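You operate a simulated robot arm through the tools that you are given. There is no shell and no other tool. Be economical: measure what you need, move in short steps, check, and stop when the job is done.

Carry out the task below with a simulated two-armed robot. There is one attempt and no reset: what you move stays moved.

JOB
Take the number eleven seal pod on the plywood workbench and put it away on the rubber sheet.
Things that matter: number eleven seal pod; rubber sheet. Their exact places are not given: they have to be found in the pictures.

The check looks at the end state, three seconds after you hand in, the way a careful person would. Anything else that was tipped, shoved, dropped, spilled or broken makes it a failure. A push-on lid holds only when it is set on centred and level and pressed home; a screw cap is set on level and turned clockwise until tight. Flat cloth is picked up by pressing the open fingertips on it (5 to 10 N) and closing them slowly along it; thin cloth reads only 2 to 8 mm in the jaws.

ROBOT AND FRAMES
Two 7-joint arms with two-finger parallel grippers on one trunk, on a base that drives. Base frame: it is fixed to the floor where the robot stands at the start and does not move with it; the origin is under the middle of the robot, x ahead of it, y to its left, z up. Units: m, rad, N and s.
The left shoulder is at the start at [0.07, 0.134, 1.126], the right one opposite. With the tool pointing down near the work surface each hand reaches from about 0.1 to 0.64 m from the robot's upright axis, wherever it stands, measured 20 degrees to its own side. Places, roughly: rubber sheet [-1.8, 0, 0.8]. Payload 1.57 kg a hand.
The TCP of each hand is the grasp point between the finger pads, 0.03 m short of the fingertips. In the tool frame z runs along the fingers and y along their closing line. The gripper opens to 0.08 m. The fingers are 0.017 m wide and 0.012 m thick; the gripper's body (0.04 by 0.082 m) begins 0.08 m behind the TCP.
Orientation is that of the tool frame in the base frame, as a unit quaternion [x, y, z, w]. With the fingers straight down and closing along the base's y, the tool's x points along the base's -x, its y along +y and its z along -z.

CONTROLS
- The arms move only by the tool play_rows. It takes "left_series", "right_series" or both (then of equal length, played together; a hand with none holds still); each is a list of rows, each an object of numbers (a shift or turn left out is 0, a gripper value left out holds the last): "fingers": the closure in counts, from 0 (fully open) to 255 (shut); "tx", "ty", "tz": the shift along the tool's x, y, z in m; "wx", "wy", "wz": the turn, a rotation vector about the tool's x, y, z in rad. In form: [{"fingers": .., "tx": .., "ty": .., "tz": .., "wx": .., "wy": .., "wz": ..}, ...]. A call has 1 to 12 rows; each row shifts and turns the commanded pose from where the row before left it, along the tool's axes as they then stand. Each row takes 0.2 s and may step no farther than 0.05 m and 0.15 rad from the row before; otherwise, or with a gripper value out of range, the whole call is refused. A pose out of reach is approached as far as the arm can. The call stops where the force on the tool passes 40 N (or 10 N more than at its start, if that is more) or the arm is blocked; 0.2 s more then pass. The fingers move at their own pace (about 0.153 m/s each) and stop on an object; they squeeze with about 29 N. The grip force told is the motor's: it shows also when the fingers shut on nothing. Time passes only in rows, and 0.2 s behind the last, so rows that do not move let the fingers close. The reply holds the time, the measured pose of the TCP, the force on the tool along the base axes, the opening and the grip force, in the units named above and with some noise.
- Cameras (640 x 400 px; columns grow to the right, rows downward): "scene" is now at [0.1359, -0.0054, 1.3476]; the picture's right is [-0.06, -1.00, 0.00], its down [-0.64, 0.04, -0.77] and it looks along [0.76, -0.05, -0.64] (base axes); focal length 255 px, centre (320, 200). "left" rides on the left gripper at [-0.032, 0, -0.078] in its tool frame; the picture's right is [0.00, -1.00, 0.00], its down [0.97, 0.00, -0.24] and it looks along [0.24, 0.00, 0.97] (tool axes); focal length 218 px, centre (320, 200). "right" rides on the right gripper at [-0.032, 0, -0.078] in its tool frame; the picture's right is [0.00, -1.00, 0.00], its down [0.97, 0.00, -0.24] and it looks along [0.24, 0.00, 0.97] (tool axes); focal length 218 px, centre (320, 200).
- capture(camera): a new picture of that camera. The clock stands still meanwhile.
- move_column(by): slides the trunk up (or, below 0, down) by that many m; the arms and the scene camera ride with it, the base frame stays. It gives what a move gives, with no picture.
- steer(legs): drives the robot by 1 to 6 legs, each [ahead, left, turn to the left] in m, m and rad, along the robot's own axes; the way and the turn of a leg run together, so that a leg with both is an arc; at most 1.5 m and 3.142 rad a leg. The arms and the cameras ride along, it lands a little off, and it stops where it bumps. It gives what a move gives.
- aim_head(pan, tilt): turns the head with the scene camera to pan (to the left, within 1.501 rad either way) and tilt (down, from -0.506 to 1.204), counted from straight ahead of the robot. It gives what a move gives.
- locate(camera, pixels): for up to 12 pixels [column, row] of the newest picture of that camera ("zoom" is the newest enlarged one), the place [x, y, z] in the base frame of the surface seen there, good to about 0.002 m. The clock stands still meanwhile.
- enlarge(camera, box): a new picture of the part [left, top, right, bottom] of that camera's present view, enlarged. The clock stands still meanwhile.
- finish_job(): hands the job in; it is judged then, once.

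Go step by step. Measure first, check grasps and placings, and put right what went wrong. The budget is 80 turns and 62 pictures, counting those below and the enlarged ones. Unless the task says otherwise, let go and move clear before handing in, and close with one line.

The tools are called as a command line: name --argument value ..., lists and objects as JSON in quotes. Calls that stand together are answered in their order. play_rows: Moves the arms, as the interface text tells. Its arguments: {"type":"object","properties":{"left_series":{"type":"array","items":{"type":"object","properties":{"fingers":{"type":"number"},"tx":{"type":"number"},"ty":{"type":"number"},"tz":{"type":"number"},"wx":{"type":"number"},"wy":{"type":"number"},"wz":{"type":"number"}}}},"right_series":{"type":"array","items":{"type":"object","properties":{"fingers":{"type":"number"},"tx":{"type":"number"},"ty":{"type":"number"},"tz":{"type":"number"},"wx":{"type":"number"},"wy":{"type":"number"},"wz":{"type":"number"}}}}},"required":[]} The other tools are called the same way: move_column (by) slides the trunk up or down; steer (legs) drives the base; aim_head (pan, tilt) turns the head that bears the scene camera; capture (camera) takes a picture; locate (camera, pixels) gives the place of the surface under pixels of a picture; enlarge (camera, box) takes an enlarged picture of a part of a camera's view; finish_job () hands the job in.

At the start:

```text
time_s: 0.0
left_position: [0.4142, 0.1617, 1.0871]
left_orientation: [0.0, 1.0, -0.001, 0.0]
left_force: [0.4, -0.4, -0.9]
left_width: 0.0798
left_finger_force: 0.0
right_position: [0.4244, -0.1477, 1.0397]
right_orientation: [0.001, 1.0, 0.0, 0.0]
right_force: [0.2, -0.1, -0.7]
right_width: 0.0801
right_finger_force: 0.1
trunk travel left (down, up): [-0.7, 0.24]
robot x, y, heading: [0.0029, 0.0008, 0.004]
head pan, tilt: [-0.061, 0.698]
```

scene: 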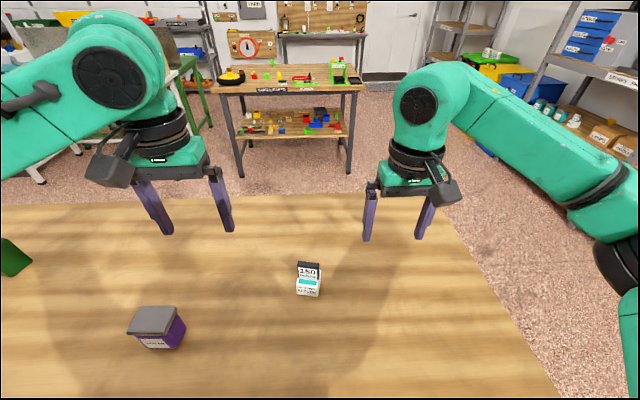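
right: 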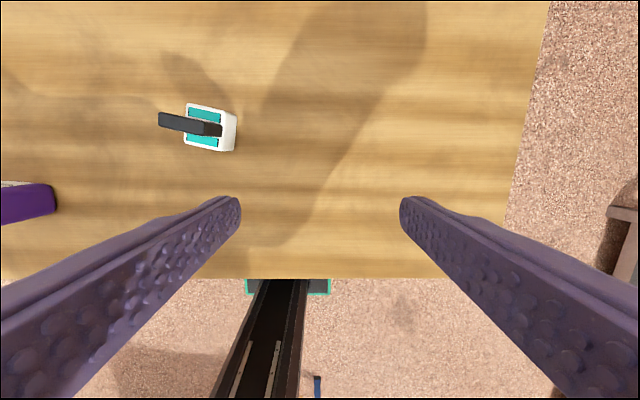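
left: 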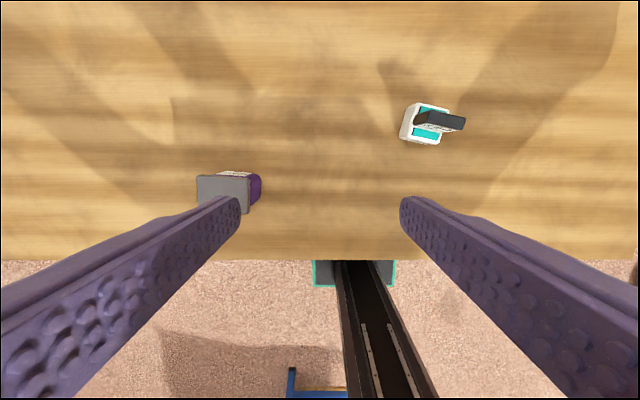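

The scene shows a purple box with grey lid at (157,327), a white/teal item at (308,279) and a green thing at (12,257). I need to read the labels.

enlarge --camera "scene" --box '[110, 290, 210, 360]'

enlarge --camera "scene" --box '[270, 250, 350, 305]'

aim_head --pan 0.6 --tilt 0.8

capture --camera "scene"

```text
5.71 times, centred on (160, 325) of scene
```

zoom: 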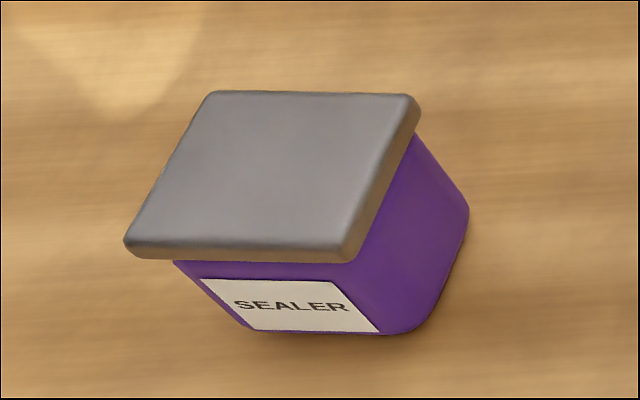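

```text
7.27 times, centred on (310, 278) of scene
```

zoom: 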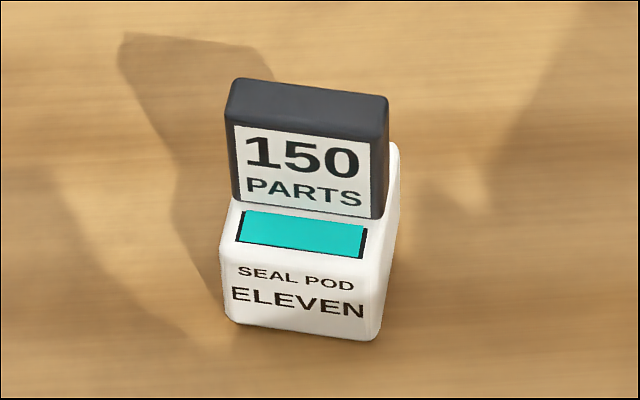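

```text
time_s: 1.0
left_position: [0.4142, 0.1621, 1.0874]
left_orientation: [0.0, 1.0, 0.001, 0.0]
left_force: [-0.5, -0.3, -0.1]
left_width: 0.0802
left_finger_force: 0.1
right_position: [0.425, -0.1483, 1.0382]
right_orientation: [-0.001, 1.0, 0.001, 0.001]
right_force: [-0.3, 0.4, 0.8]
right_width: 0.0801
right_finger_force: 0.0
trunk travel left (down, up): [-0.7, 0.24]
robot x, y, heading: [0.0001, -0.0051, -0.002]
head pan, tilt: [0.6, 0.799]
```

```text
56 pictures are left
```

scene: 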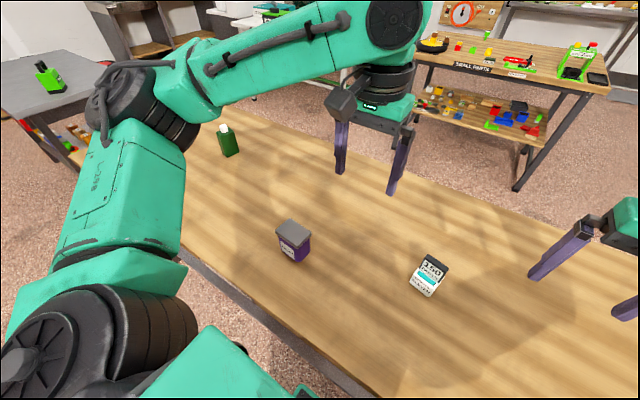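

The seal pod eleven is the white cube with teal top and upright dark tab. I'll measure it.

aim_head --pan 0.0 --tilt 0.9

enlarge --camera "scene" --box '[280, 190, 360, 240]'

enlarge --camera "right" --box '[150, 90, 246, 160]'

```text
time_s: 2.0
left_position: [0.4148, 0.1628, 1.0875]
left_orientation: [0.0, 1.0, 0.0, 0.0]
left_force: [0.3, -0.6, -0.3]
left_width: 0.0799
left_finger_force: 0.0
right_position: [0.4247, -0.1473, 1.0394]
right_orientation: [0.0, 1.0, 0.0, -0.001]
right_force: [0.2, 0.2, -0.7]
right_width: 0.0798
right_finger_force: 0.0
trunk travel left (down, up): [-0.7, 0.24]
robot x, y, heading: [-0.0022, 0.0021, -0.002]
head pan, tilt: [0.0, 0.901]
```

```text
8.00 times, centred on (320, 215) of scene
```

zoom: 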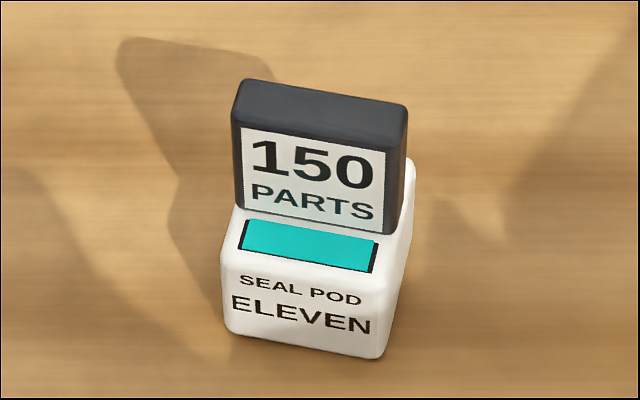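

```text
5.71 times, centred on (198, 125) of right
```

zoom: 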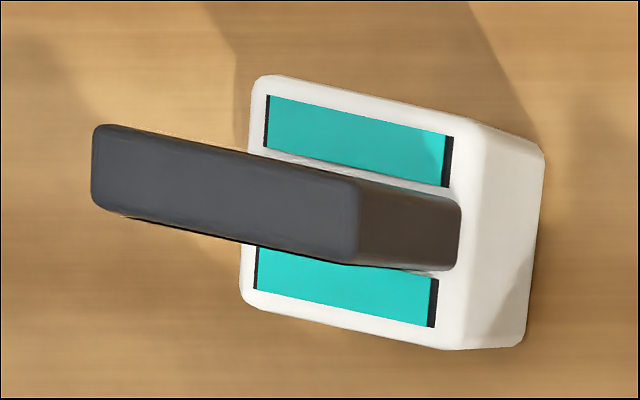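

The pod's tab is clear in the right zoom; I'll measure its tab and body corners.

locate --camera "zoom" --pixels '[[102, 135], [105, 200], [348, 192], [340, 252], [275, 88], [470, 130], [250, 298], [445, 338], [535, 160], [515, 335], [600, 250], [230, 168]]'

capture --camera "scene"

```text
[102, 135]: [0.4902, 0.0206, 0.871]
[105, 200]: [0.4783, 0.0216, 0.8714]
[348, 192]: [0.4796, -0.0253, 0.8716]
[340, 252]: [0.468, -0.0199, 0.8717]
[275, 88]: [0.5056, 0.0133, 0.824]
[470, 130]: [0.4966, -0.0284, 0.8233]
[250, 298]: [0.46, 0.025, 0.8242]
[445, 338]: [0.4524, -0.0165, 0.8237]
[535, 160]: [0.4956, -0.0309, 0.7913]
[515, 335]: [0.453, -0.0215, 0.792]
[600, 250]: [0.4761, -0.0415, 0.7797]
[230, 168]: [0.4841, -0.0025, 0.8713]
```

```text
53 pictures are left
```

scene: 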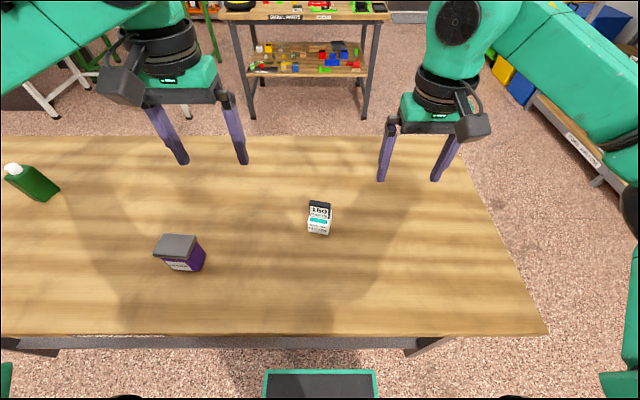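

The pod is centred at about (0.479, -0.0015), yawed about -0.22 rad, with body top at z 0.824 and tab top at 0.871. I'll bring the right hand above it to straddle the tab and grip the body, moving the left hand aside.

play_rows --right_series '[{"fingers": 0, "tx": -0.018, "ty": 0.0365}, {"tx": -0.018, "ty": 0.0365}, {"tx": -0.018, "ty": 0.0365}, {"ty": 0.0365}, {"wz": 0.11}, {"wz": 0.11}, {"tz": 0.035}, {"tz": 0.035}, {"tz": 0.035}, {}, {}]' --left_series '[{"ty": 0.03}, {"ty": 0.03}, {"ty": 0.03}, {}, {}, {}, {}, {}, {}, {}, {}]'

capture --camera "right"

```text
time_s: 4.4
left_position: [0.4149, 0.2525, 1.0878]
left_orientation: [0.0, 1.0, 0.0, 0.0]
left_force: [-0.8, 0.0, -0.8]
left_width: 0.0798
left_finger_force: 0.1
right_position: [0.478, -0.0023, 0.9335]
right_orientation: [0.11, 0.994, 0.0, 0.0]
right_force: [0.2, -1.1, 0.1]
right_width: 0.0799
right_finger_force: 0.1
trunk travel left (down, up): [-0.7, 0.24]
robot x, y, heading: [0.0015, 0.0008, 0.004]
head pan, tilt: [0.0, 0.901]
```

```text
52 pictures are left
```

right: 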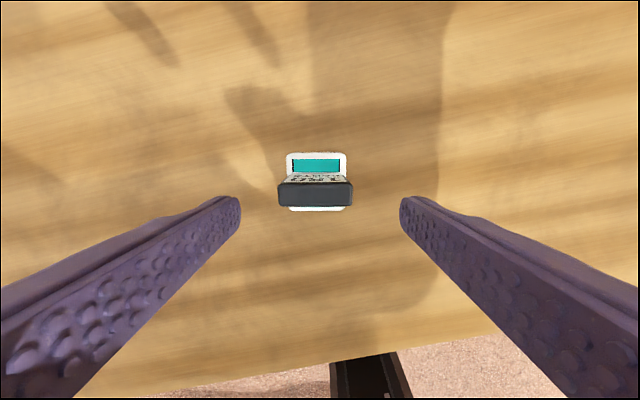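

The pod is square and centred between the fingers (columns 278-353). I'll lower to z about 0.815 and close.

play_rows --right_series '[{"tz": 0.04}, {"tz": 0.04}, {"tz": 0.025}, {"tz": 0.014}, {}]'

capture --camera "right"

```text
time_s: 5.6
left_position: [0.4145, 0.2535, 1.0877]
left_orientation: [0.0, 1.0, 0.0, 0.0]
left_force: [1.1, 0.3, 0.6]
left_width: 0.0798
left_finger_force: 0.0
right_position: [0.4779, -0.0012, 0.8146]
right_orientation: [0.11, 0.994, 0.0, 0.0]
right_force: [-0.7, -0.6, -0.1]
right_width: 0.0798
right_finger_force: 0.1
trunk travel left (down, up): [-0.7, 0.24]
robot x, y, heading: [-0.0024, -0.0017, -0.006]
head pan, tilt: [0.0, 0.901]
```

```text
51 pictures are left
```

right: 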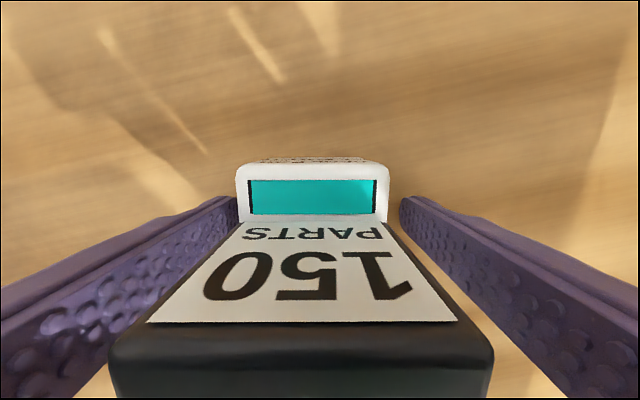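

The fingers straddle the body with small gaps on both sides (columns 235 and 400). Closing.

play_rows --right_series '[{"fingers": 60}, {"fingers": 110}, {"fingers": 160}, {"fingers": 200}, {}]'

play_rows --right_series '[{"tz": -0.02}, {"tz": -0.04}, {"tz": -0.04}, {"tz": -0.04}, {"tz": -0.04}, {"tz": -0.04}, {}]'

capture --camera "right"

```text
time_s: 6.8
left_position: [0.4152, 0.2527, 1.0878]
left_orientation: [0.0, 1.0, 0.0, 0.0]
left_force: [-0.3, 0.0, 0.4]
left_width: 0.0799
left_finger_force: 0.1
right_position: [0.4787, -0.0017, 0.8144]
right_orientation: [0.109, 0.994, 0.001, 0.0]
right_force: [-0.4, 0.9, 0.6]
right_width: 0.0517
right_finger_force: 29.1
trunk travel left (down, up): [-0.7, 0.24]
robot x, y, heading: [-0.0014, -0.0026, -0.0]
head pan, tilt: [0.0, 0.901]
```

```text
time_s: 8.4
left_position: [0.4152, 0.2524, 1.0871]
left_orientation: [0.0, 1.0, -0.001, 0.0]
left_force: [0.3, -0.8, -0.1]
left_width: 0.0797
left_finger_force: 0.1
right_position: [0.4781, -0.0024, 1.035]
right_orientation: [0.11, 0.994, 0.0, 0.001]
right_force: [0.1, 0.6, -1.8]
right_width: 0.052
right_finger_force: 28.8
trunk travel left (down, up): [-0.7, 0.24]
robot x, y, heading: [0.0009, -0.0003, -0.002]
head pan, tilt: [0.0, 0.901]
```

```text
50 pictures are left
```

right: 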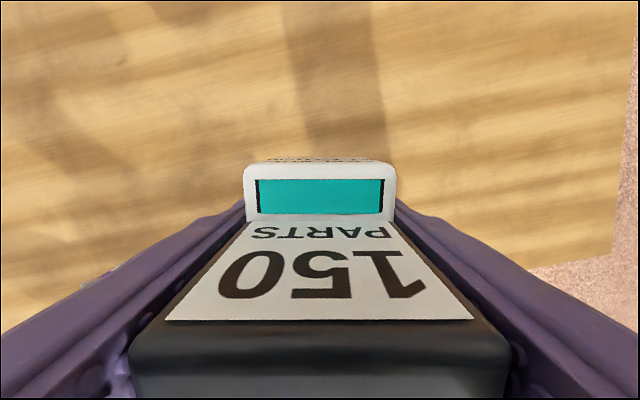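

The pod is held (width 0.052, 29 N). Before turning, I'll look both ways for obstacles.

aim_head --pan 1.5 --tilt 0.4

capture --camera "scene"

aim_head --pan -1.5 --tilt 0.4

capture --camera "scene"

```text
time_s: 10.0
left_position: [0.4146, 0.2526, 1.0868]
left_orientation: [0.0, 1.0, -0.001, 0.0]
left_force: [-0.5, 1.1, 0.1]
left_width: 0.0799
left_finger_force: 0.0
right_position: [0.4767, -0.002, 1.0333]
right_orientation: [0.11, 0.994, 0.0, 0.0]
right_force: [-1.1, 0.5, -2.0]
right_width: 0.0518
right_finger_force: 29.1
trunk travel left (down, up): [-0.7, 0.24]
robot x, y, heading: [-0.0017, -0.0025, -0.002]
head pan, tilt: [1.499, 0.4]
```

```text
49 pictures are left
```

scene: 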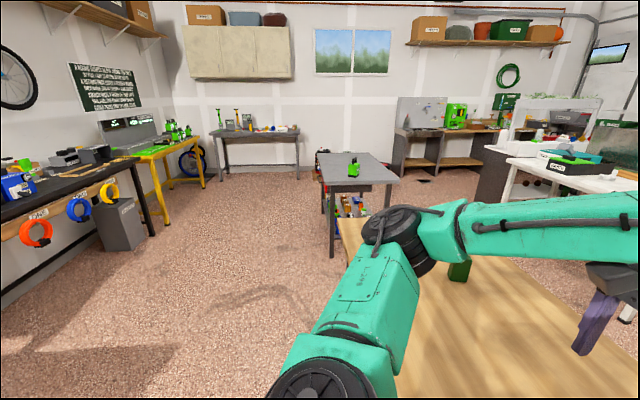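

```text
time_s: 12.6
left_position: [0.414, 0.2534, 1.0871]
left_orientation: [0.0, 1.0, 0.0, 0.0]
left_force: [0.3, -0.1, -0.5]
left_width: 0.0799
left_finger_force: 0.1
right_position: [0.4788, -0.003, 1.0338]
right_orientation: [0.11, 0.994, 0.0, 0.0]
right_force: [-0.1, 0.5, -1.0]
right_width: 0.0519
right_finger_force: 28.1
trunk travel left (down, up): [-0.7, 0.24]
robot x, y, heading: [-0.0005, 0.0023, 0.002]
head pan, tilt: [-1.499, 0.4]
```

```text
48 pictures are left
```

scene: 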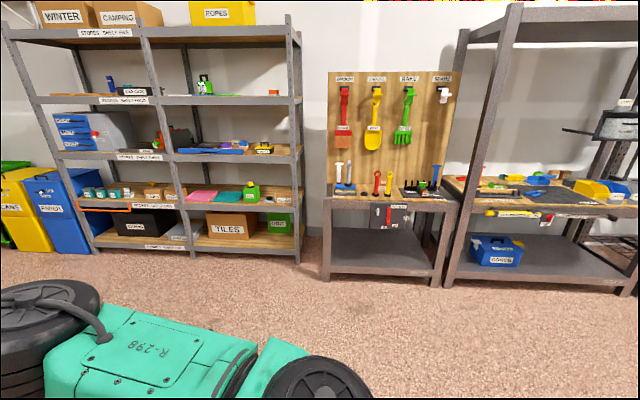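

Both sides have free floor close by. I'll back off a little and turn left 90°, then look toward the rubber sheet.

steer --legs '[[-0.35, 0, 0], [0, 0, 1.571]]'

aim_head --pan 1.2 --tilt 0.5

capture --camera "scene"

```text
time_s: 18.8
left_position: [-0.6066, 0.4126, 1.088]
left_orientation: [0.709, -0.705, 0.0, 0.0]
left_force: [-0.5, 0.0, -0.2]
left_width: 0.0801
left_finger_force: 0.2
right_position: [-0.3511, 0.4771, 1.0338]
right_orientation: [-0.627, 0.779, 0.0, 0.001]
right_force: [0.7, 1.2, -1.7]
right_width: 0.0518
right_finger_force: 29.1
trunk travel left (down, up): [-0.7, 0.24]
robot x, y, heading: [-0.352, 0.0, 1.576]
head pan, tilt: [-1.499, 0.4]
```

```text
time_s: 21.1
left_position: [-0.606, 0.4129, 1.0865]
left_orientation: [0.71, -0.705, 0.0, 0.0]
left_force: [0.6, 0.2, -0.8]
left_width: 0.0799
left_finger_force: 0.1
right_position: [-0.3523, 0.4778, 1.0348]
right_orientation: [-0.627, 0.779, 0.0, 0.0]
right_force: [-0.6, -0.3, -1.0]
right_width: 0.0517
right_finger_force: 29.0
trunk travel left (down, up): [-0.7, 0.24]
robot x, y, heading: [-0.3538, 0.0025, 1.578]
head pan, tilt: [1.201, 0.499]
```

```text
47 pictures are left
```

scene: 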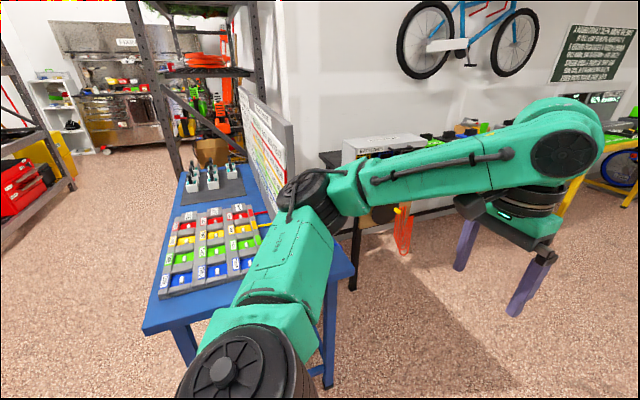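

A blue table holds a tray and a dark sheet at (212,185) with three similar pods on it. I'll locate table edges and finish the turn.

locate --camera "scene" --pixels '[[145, 333], [182, 172], [212, 197], [350, 275], [165, 297], [190, 185]]'

enlarge --camera "scene" --box '[140, 140, 290, 310]'

```text
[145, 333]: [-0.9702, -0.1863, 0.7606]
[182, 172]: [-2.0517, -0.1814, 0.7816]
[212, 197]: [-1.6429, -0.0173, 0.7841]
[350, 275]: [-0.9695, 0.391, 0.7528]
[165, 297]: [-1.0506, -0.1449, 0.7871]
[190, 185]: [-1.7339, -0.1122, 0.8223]
```

```text
2.35 times, centred on (215, 225) of scene
```

zoom: 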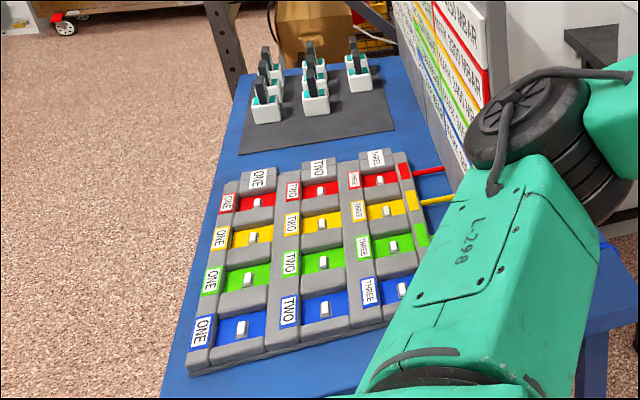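

The sheet lies at the far end (x about -1.65 to -2.0), best reached from the open long side at y < -0.18. I'll back to y about -0.65 and look left again.

steer --legs '[[-0.68, 0, 0]]'

aim_head --pan 1.4 --tilt 0.5

capture --camera "scene"

```text
time_s: 24.9
left_position: [-0.6015, -0.2699, 1.0869]
left_orientation: [0.708, -0.706, 0.0, 0.0]
left_force: [-0.5, -1.1, 0.5]
left_width: 0.08
left_finger_force: 0.0
right_position: [-0.3471, -0.2064, 1.034]
right_orientation: [-0.626, 0.78, 0.001, 0.0]
right_force: [-0.2, 2.2, -1.8]
right_width: 0.0515
right_finger_force: 29.0
trunk travel left (down, up): [-0.7, 0.24]
robot x, y, heading: [-0.3467, -0.686, 1.577]
head pan, tilt: [1.201, 0.499]
```

```text
time_s: 25.6
left_position: [-0.6016, -0.2723, 1.0865]
left_orientation: [0.708, -0.706, 0.0, 0.0]
left_force: [-0.3, 0.0, 1.1]
left_width: 0.0799
left_finger_force: 0.0
right_position: [-0.3467, -0.2072, 1.0347]
right_orientation: [-0.626, 0.78, 0.0, 0.0]
right_force: [0.1, -0.1, -0.7]
right_width: 0.0518
right_finger_force: 29.1
trunk travel left (down, up): [-0.7, 0.24]
robot x, y, heading: [-0.3447, -0.6881, 1.572]
head pan, tilt: [1.4, 0.499]
```

```text
45 pictures are left
```

scene: 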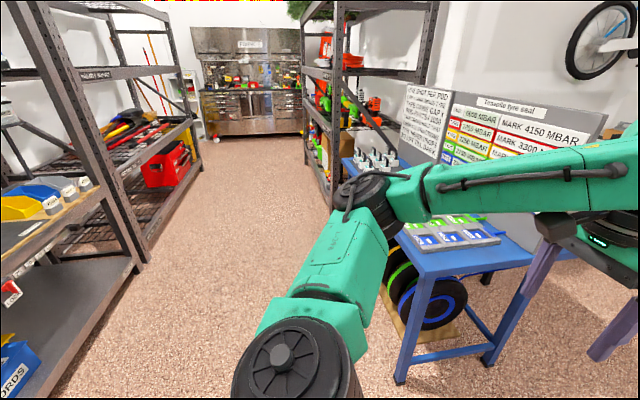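

There are instruction boards at (428,118) and (530,130); I'll read them and measure the shelf posts.

enlarge --camera "scene" --box '[340, 80, 460, 180]'

enlarge --camera "scene" --box '[430, 85, 610, 185]'

locate --camera "scene" --pixels '[[334, 170], [332, 205], [135, 262], [190, 165], [303, 60], [150, 255]]'

```text
4.00 times, centred on (400, 130) of scene
```

zoom: 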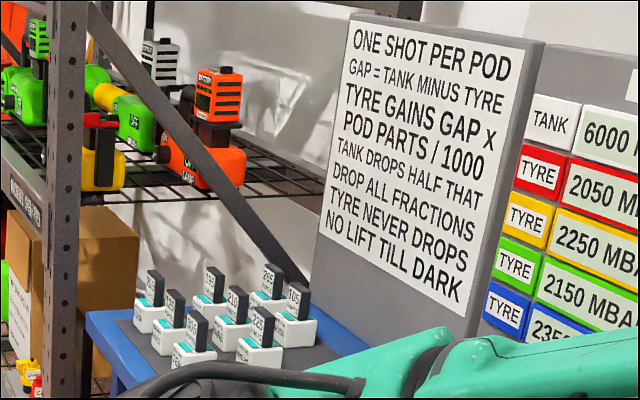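

```text
3.56 times, centred on (520, 135) of scene
```

zoom: 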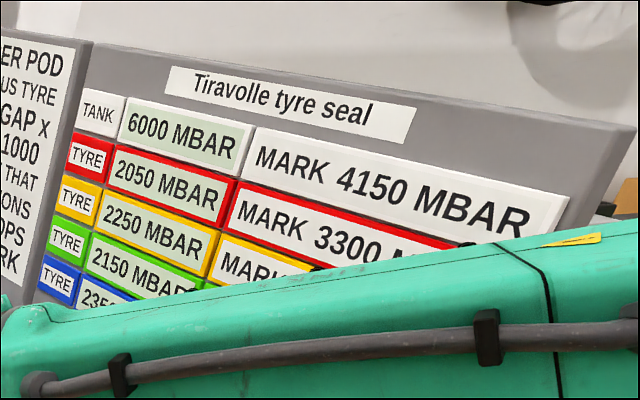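

```text
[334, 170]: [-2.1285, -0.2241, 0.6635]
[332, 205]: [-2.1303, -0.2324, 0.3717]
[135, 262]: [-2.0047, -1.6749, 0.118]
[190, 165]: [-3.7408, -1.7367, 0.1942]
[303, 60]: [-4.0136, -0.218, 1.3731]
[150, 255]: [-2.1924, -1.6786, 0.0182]
```

The sheet holds several pods; a shelf post stands at about (-2.13, -0.23), so I'll keep clear of it. Driving left about 1.1 m and then looking down at the sheet.

steer --legs '[[0, 1.1, 0]]'

aim_head --pan 0.4 --tilt 0.65

capture --camera "scene"

```text
time_s: 31.3
left_position: [-1.6978, -0.2756, 1.0866]
left_orientation: [0.708, -0.706, 0.001, -0.001]
left_force: [-1.1, -0.9, 0.6]
left_width: 0.0798
left_finger_force: 0.1
right_position: [-1.4424, -0.2118, 1.0346]
right_orientation: [-0.627, 0.779, 0.0, 0.0]
right_force: [0.6, 0.3, -1.2]
right_width: 0.0516
right_finger_force: 28.8
trunk travel left (down, up): [-0.7, 0.24]
robot x, y, heading: [-1.4456, -0.6885, 1.57]
head pan, tilt: [1.4, 0.499]
```

```text
time_s: 32.5
left_position: [-1.6983, -0.2741, 1.0867]
left_orientation: [0.708, -0.706, 0.001, 0.0]
left_force: [-0.1, 0.4, 0.1]
left_width: 0.08
left_finger_force: 0.2
right_position: [-1.4441, -0.2115, 1.0347]
right_orientation: [-0.626, 0.78, 0.0, 0.0]
right_force: [-0.1, -0.8, -1.5]
right_width: 0.0516
right_finger_force: 28.5
trunk travel left (down, up): [-0.7, 0.24]
robot x, y, heading: [-1.443, -0.6916, 1.576]
head pan, tilt: [0.4, 0.649]
```

```text
42 pictures are left
```

scene: 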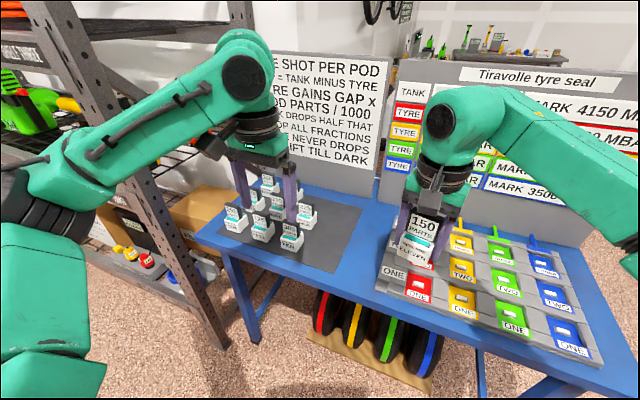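

The sheet's right and near parts look free (about (330,225)). Measuring the sheet.

enlarge --camera "scene" --box '[190, 165, 380, 285]'

locate --camera "scene" --pixels '[[360, 208], [334, 273], [222, 233], [315, 247], [340, 225], [238, 228], [263, 238], [291, 246], [308, 222], [330, 205], [198, 235], [20, 200]]'

```text
3.33 times, centred on (285, 225) of scene
```

zoom: 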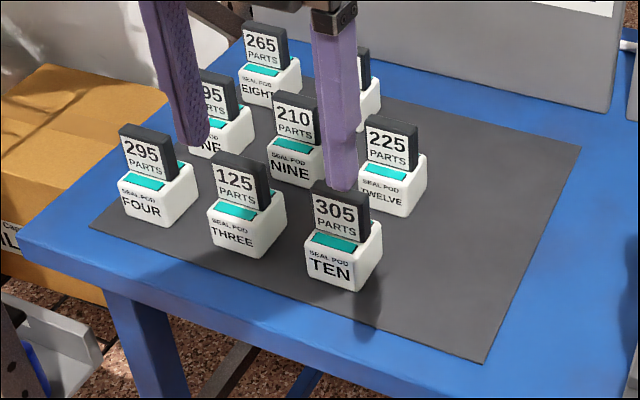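

```text
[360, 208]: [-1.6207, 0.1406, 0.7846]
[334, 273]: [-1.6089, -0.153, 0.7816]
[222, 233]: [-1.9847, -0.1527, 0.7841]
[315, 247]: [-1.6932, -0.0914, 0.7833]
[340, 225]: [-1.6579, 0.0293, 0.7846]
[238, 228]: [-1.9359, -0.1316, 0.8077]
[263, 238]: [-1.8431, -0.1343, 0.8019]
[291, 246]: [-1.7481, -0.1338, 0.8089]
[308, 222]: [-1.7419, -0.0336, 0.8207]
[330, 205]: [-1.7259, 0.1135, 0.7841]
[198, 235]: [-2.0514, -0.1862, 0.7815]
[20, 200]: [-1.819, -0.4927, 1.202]
```

The sheet spans x -2.0 to -1.615, y -0.153 to 0.141, z 0.784, with its right/rear-right part empty. I'll tuck the left hand back and up a bit, then drive closer.

play_rows --left_series '[{"tx": 0.03, "tz": -0.02}, {"tx": 0.03, "tz": -0.02}, {"tx": 0.03, "tz": -0.02}, {}]'

steer --legs '[[0, 0.135, 0], [0.24, 0, 0]]'

aim_head --pan 0.2 --tilt 0.85

capture --camera "scene"

capture --camera "left"

```text
time_s: 33.5
left_position: [-1.6986, -0.3642, 1.1464]
left_orientation: [0.709, -0.706, 0.001, 0.001]
left_force: [-0.4, 0.9, -0.3]
left_width: 0.0802
left_finger_force: 0.1
right_position: [-1.4437, -0.2104, 1.0335]
right_orientation: [-0.627, 0.779, 0.0, 0.0]
right_force: [0.7, 0.2, -1.0]
right_width: 0.0517
right_finger_force: 29.2
trunk travel left (down, up): [-0.7, 0.24]
robot x, y, heading: [-1.4434, -0.6891, 1.572]
head pan, tilt: [0.4, 0.649]
```

```text
time_s: 36.2
left_position: [-1.8341, -0.1258, 1.1472]
left_orientation: [0.709, -0.706, 0.0, 0.0]
left_force: [-0.3, 0.2, -0.2]
left_width: 0.08
left_finger_force: 0.0
right_position: [-1.5806, 0.0298, 1.0336]
right_orientation: [-0.627, 0.779, 0.001, 0.001]
right_force: [-0.4, 0.2, -2.4]
right_width: 0.0517
right_finger_force: 29.3
trunk travel left (down, up): [-0.7, 0.24]
robot x, y, heading: [-1.5756, -0.4502, 1.577]
head pan, tilt: [0.4, 0.649]
```

```text
time_s: 37.0
left_position: [-1.835, -0.1258, 1.1473]
left_orientation: [0.709, -0.705, 0.001, 0.0]
left_force: [-0.1, -0.5, -0.5]
left_width: 0.0798
left_finger_force: 0.1
right_position: [-1.5802, 0.0295, 1.0342]
right_orientation: [-0.627, 0.779, 0.001, 0.0]
right_force: [0.4, -0.2, -2.2]
right_width: 0.0517
right_finger_force: 28.8
trunk travel left (down, up): [-0.7, 0.24]
robot x, y, heading: [-1.581, -0.4497, 1.578]
head pan, tilt: [0.201, 0.85]
```

```text
40 pictures are left
```

scene: 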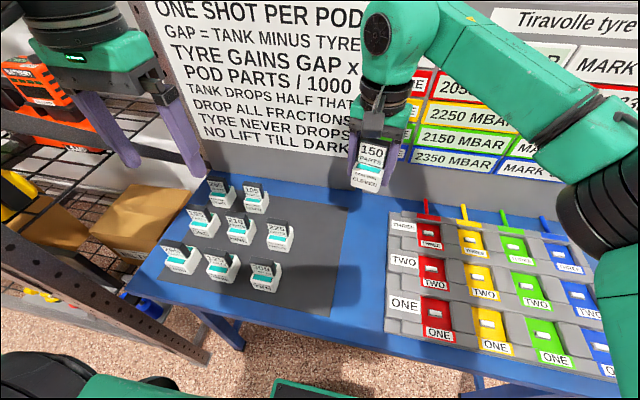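

```text
39 pictures are left
```

left: 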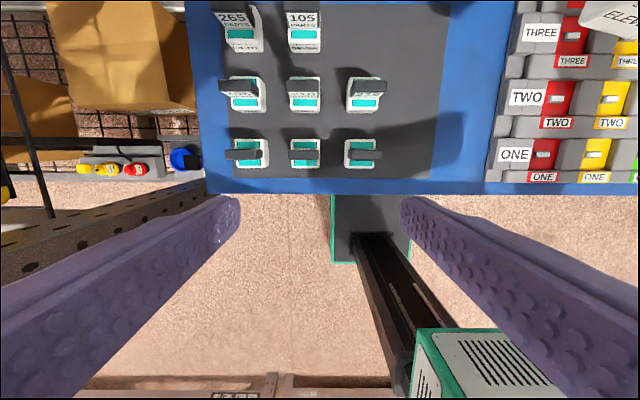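

The left picture shows a 3x3 grid with the rear-right slot empty (around (365,32)). I'll measure the neighbours.

locate --camera "left" --pixels '[[350, 108], [379, 108], [366, 104], [352, 80], [384, 80], [305, 33], [288, 15], [319, 15], [365, 32], [385, 15], [345, 15], [440, 30]]'

enlarge --camera "scene" --box '[150, 170, 360, 300]'

locate --camera "scene" --pixels '[[280, 245], [280, 223], [255, 205], [255, 186], [300, 212], [269, 223], [290, 225], [365, 182]]'

```text
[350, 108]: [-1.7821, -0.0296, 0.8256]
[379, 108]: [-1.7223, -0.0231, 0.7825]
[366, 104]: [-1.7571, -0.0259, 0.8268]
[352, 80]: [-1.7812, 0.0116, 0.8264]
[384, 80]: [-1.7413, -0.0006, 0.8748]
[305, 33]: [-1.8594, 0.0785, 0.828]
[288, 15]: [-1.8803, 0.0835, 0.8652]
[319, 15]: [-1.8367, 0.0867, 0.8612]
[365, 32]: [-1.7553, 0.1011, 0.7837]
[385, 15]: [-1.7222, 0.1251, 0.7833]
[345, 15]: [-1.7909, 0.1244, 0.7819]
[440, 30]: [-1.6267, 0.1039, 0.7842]
```

```text
3.05 times, centred on (255, 235) of scene
```

zoom: 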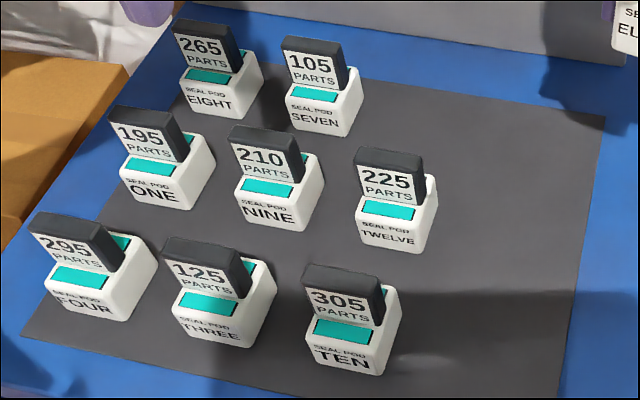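

```text
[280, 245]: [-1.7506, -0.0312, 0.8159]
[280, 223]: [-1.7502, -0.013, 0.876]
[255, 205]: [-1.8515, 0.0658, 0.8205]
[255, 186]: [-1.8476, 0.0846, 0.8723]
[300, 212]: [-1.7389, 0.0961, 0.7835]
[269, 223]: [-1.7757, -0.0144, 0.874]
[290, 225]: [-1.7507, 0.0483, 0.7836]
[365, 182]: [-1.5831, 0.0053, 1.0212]
```

The slot region near (-1.72, 0.07) is free; a spot at about (-1.70, 0.07) is inside the sheet, clear of pods Twelve and Seven, and within reach. I'll square the pod and move above it.

play_rows --right_series '[{"wz": -0.11}, {"wz": -0.115}, {"ty": 0.03, "tx": -0.01}, {"ty": 0.03, "tx": -0.01}, {"ty": 0.03, "tx": -0.01}, {"ty": 0.03, "tx": -0.01}, {"tz": 0.04}, {"tz": 0.03}, {}, {}]'

capture --camera "scene"

capture --camera "right"

```text
time_s: 39.1
left_position: [-1.834, -0.1246, 1.1469]
left_orientation: [0.709, -0.705, 0.0, 0.0]
left_force: [-0.7, 0.1, 0.1]
left_width: 0.08
left_finger_force: 0.1
right_position: [-1.6695, 0.0578, 0.9624]
right_orientation: [0.711, -0.704, 0.0, 0.0]
right_force: [-0.8, 0.2, -1.6]
right_width: 0.0517
right_finger_force: 29.2
right hand out of reach, approached as far as the arm can: row 6
trunk travel left (down, up): [-0.7, 0.24]
robot x, y, heading: [-1.5796, -0.4465, 1.577]
head pan, tilt: [0.201, 0.85]
```

```text
37 pictures are left
```

scene: 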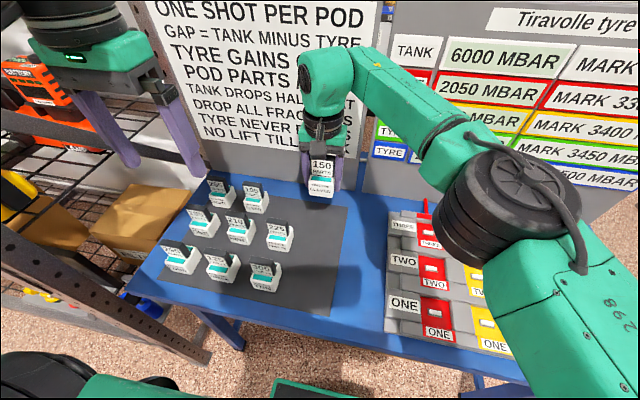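

```text
36 pictures are left
```

right: 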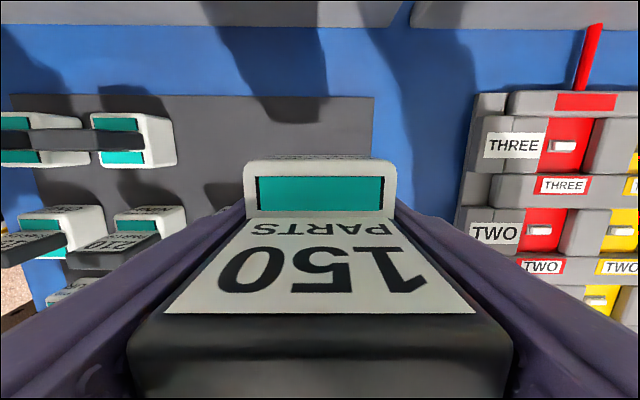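

The arm reached its limit at (-1.67, 0.058), so I'll nudge the base 3 cm ahead with a small left turn, then draw the hand back slightly to regain reach.

steer --legs '[[0.03, 0, 0.06]]'

play_rows --right_series '[{"tx": 0.02, "wz": 0.06}, {"tx": 0.01}, {}, {}]'

```text
time_s: 40.0
left_position: [-1.8527, -0.1158, 1.1492]
left_orientation: [0.73, -0.683, -0.001, -0.001]
left_force: [0.6, -0.9, 0.0]
left_width: 0.0802
left_finger_force: 0.1
right_position: [-1.6998, 0.0784, 0.9671]
right_orientation: [0.732, -0.681, -0.002, 0.0]
right_force: [0.4, -0.2, -1.4]
right_width: 0.0519
right_finger_force: 29.1
trunk travel left (down, up): [-0.7, 0.24]
robot x, y, heading: [-1.5817, -0.4193, 1.638]
head pan, tilt: [0.201, 0.85]
```

```text
time_s: 41.0
left_position: [-1.8552, -0.113, 1.1466]
left_orientation: [0.73, -0.683, 0.0, -0.001]
left_force: [-0.3, -0.3, 0.3]
left_width: 0.08
left_finger_force: 0.1
right_position: [-1.6999, 0.0496, 0.9643]
right_orientation: [0.71, -0.704, 0.0, 0.0]
right_force: [-0.1, 0.1, -1.7]
right_width: 0.0518
right_finger_force: 29.1
trunk travel left (down, up): [-0.7, 0.24]
robot x, y, heading: [-1.5818, -0.4172, 1.637]
head pan, tilt: [0.201, 0.85]
```

Now at (-1.70, 0.05), squared. Contact should be near TCP z 0.819; lowering to 0.826 first.

play_rows --right_series '[{"tz": 0.04}, {"tz": 0.04}, {"tz": 0.035}, {"tz": 0.023}, {}, {}]'

capture --camera "scene"

enlarge --camera "scene" --box '[220, 160, 380, 260]'

```text
time_s: 42.4
left_position: [-1.8539, -0.1111, 1.1473]
left_orientation: [0.731, -0.683, 0.0, 0.0]
left_force: [0.7, -0.3, 0.2]
left_width: 0.0802
left_finger_force: 0.2
right_position: [-1.7002, 0.0519, 0.8249]
right_orientation: [0.711, -0.703, 0.0, 0.0]
right_force: [-0.4, 0.6, -1.7]
right_width: 0.0517
right_finger_force: 29.5
trunk travel left (down, up): [-0.7, 0.24]
robot x, y, heading: [-1.5818, -0.4174, 1.643]
head pan, tilt: [0.201, 0.85]
```

```text
35 pictures are left
```

scene: 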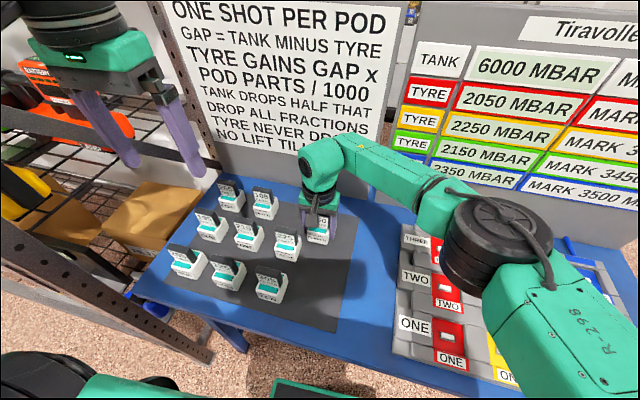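

```text
4.00 times, centred on (300, 210) of scene
```

zoom: 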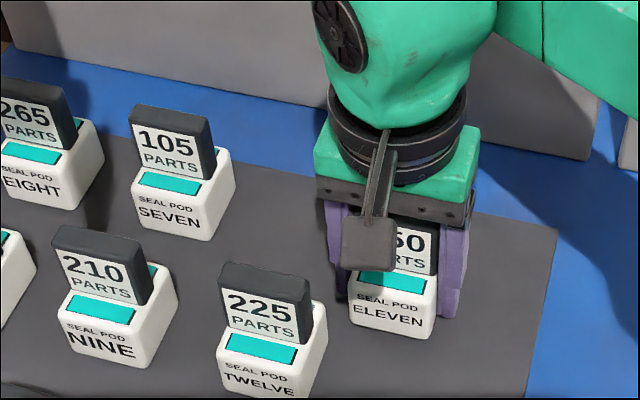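

Eleven is just above the free sheet area. Lowering in small steps to contact.

play_rows --right_series '[{"tz": 0.003}, {"tz": 0.002}, {"tz": 0.001}, {}]'

```text
time_s: 43.4
left_position: [-1.8555, -0.1107, 1.1478]
left_orientation: [0.73, -0.683, 0.001, 0.0]
left_force: [0.5, -0.3, -1.0]
left_width: 0.0799
left_finger_force: 0.1
right_position: [-1.7, 0.0516, 0.8199]
right_orientation: [0.711, -0.703, 0.0, -0.001]
right_force: [0.4, -0.1, -1.3]
right_width: 0.0519
right_finger_force: 29.0
trunk travel left (down, up): [-0.7, 0.24]
robot x, y, heading: [-1.5793, -0.4213, 1.639]
head pan, tilt: [0.201, 0.85]
```

play_rows --right_series '[{"tz": 0.001}, {"tz": 0.001}, {}]'

```text
time_s: 44.2
left_position: [-1.8553, -0.1123, 1.147]
left_orientation: [0.73, -0.683, 0.0, 0.0]
left_force: [0.0, 0.2, 0.7]
left_width: 0.0799
left_finger_force: 0.2
right_position: [-1.6989, 0.0507, 0.8186]
right_orientation: [0.711, -0.703, 0.001, 0.0]
right_force: [0.6, -0.5, -1.3]
right_width: 0.0517
right_finger_force: 29.2
trunk travel left (down, up): [-0.7, 0.24]
robot x, y, heading: [-1.5821, -0.4235, 1.635]
head pan, tilt: [0.201, 0.85]
```

No contact force is shown yet at z 0.8186. A millimetre or two more.

play_rows --right_series '[{"tz": 0.001}, {"tz": 0.001}, {}]'

```text
time_s: 45.0
left_position: [-1.8536, -0.1126, 1.1478]
left_orientation: [0.73, -0.683, 0.0, -0.001]
left_force: [0.3, 0.9, 0.3]
left_width: 0.08
left_finger_force: 0.1
right_position: [-1.7, 0.0515, 0.8178]
right_orientation: [0.711, -0.704, -0.001, -0.001]
right_force: [0.3, 4.8, 15.0]
right_width: 0.0518
right_finger_force: 29.3
trunk travel left (down, up): [-0.7, 0.24]
robot x, y, heading: [-1.5796, -0.4153, 1.636]
head pan, tilt: [0.201, 0.85]
```

Contact is felt (15 N up), so the pod is on the sheet. Opening gently and rising straight up.

play_rows --right_series '[{"tz": -0.001}, {"fingers": 60}, {"fingers": 30}, {"fingers": 0}, {}]'

play_rows --right_series '[{"tz": -0.02}, {"tz": -0.04}, {"tz": -0.04}, {"tz": -0.04}, {"tz": -0.04}, {"tz": -0.03}, {"tx": 0.04}, {"tx": 0.04}, {"tx": 0.04}, {}]'

capture --camera "scene"

enlarge --camera "scene" --box '[150, 150, 390, 310]'

```text
time_s: 46.2
left_position: [-1.854, -0.1123, 1.1466]
left_orientation: [0.73, -0.683, 0.0, 0.0]
left_force: [0.8, -0.4, 1.0]
left_width: 0.0797
left_finger_force: 0.2
right_position: [-1.7008, 0.0509, 0.8175]
right_orientation: [0.711, -0.704, 0.0, 0.0]
right_force: [1.1, 0.2, -0.8]
right_width: 0.0797
right_finger_force: 0.0
trunk travel left (down, up): [-0.7, 0.24]
robot x, y, heading: [-1.5813, -0.4157, 1.635]
head pan, tilt: [0.201, 0.85]
```

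```text
time_s: 48.4
left_position: [-1.8537, -0.1106, 1.1476]
left_orientation: [0.73, -0.684, -0.001, 0.0]
left_force: [0.3, 0.0, 0.8]
left_width: 0.0799
left_finger_force: 0.1
right_position: [-1.6992, -0.0694, 1.0279]
right_orientation: [0.711, -0.703, 0.0, 0.0]
right_force: [0.4, 0.1, 0.1]
right_width: 0.0801
right_finger_force: 0.1
trunk travel left (down, up): [-0.7, 0.24]
robot x, y, heading: [-1.5781, -0.4155, 1.638]
head pan, tilt: [0.201, 0.85]
```

```text
33 pictures are left
```

scene: 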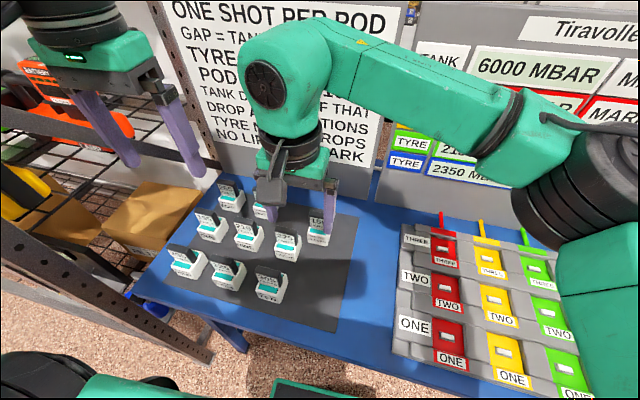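

```text
2.50 times, centred on (270, 230) of scene
```

zoom: 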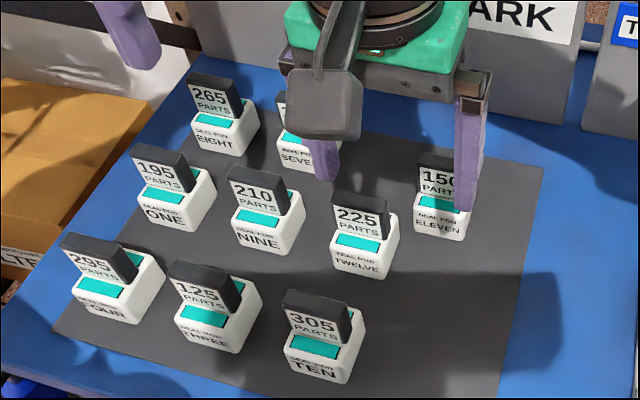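

Pod Eleven stands upright and alone on the rubber sheet, the other eight pods are undisturbed, and the hand is open and clear. Handing in.

finish_job

```text
The job is handed in.
```

Seal pod number eleven is upright on the rubber sheet, to the right of the eight pods already there. None of those was moved, and both hands are empty and clear.
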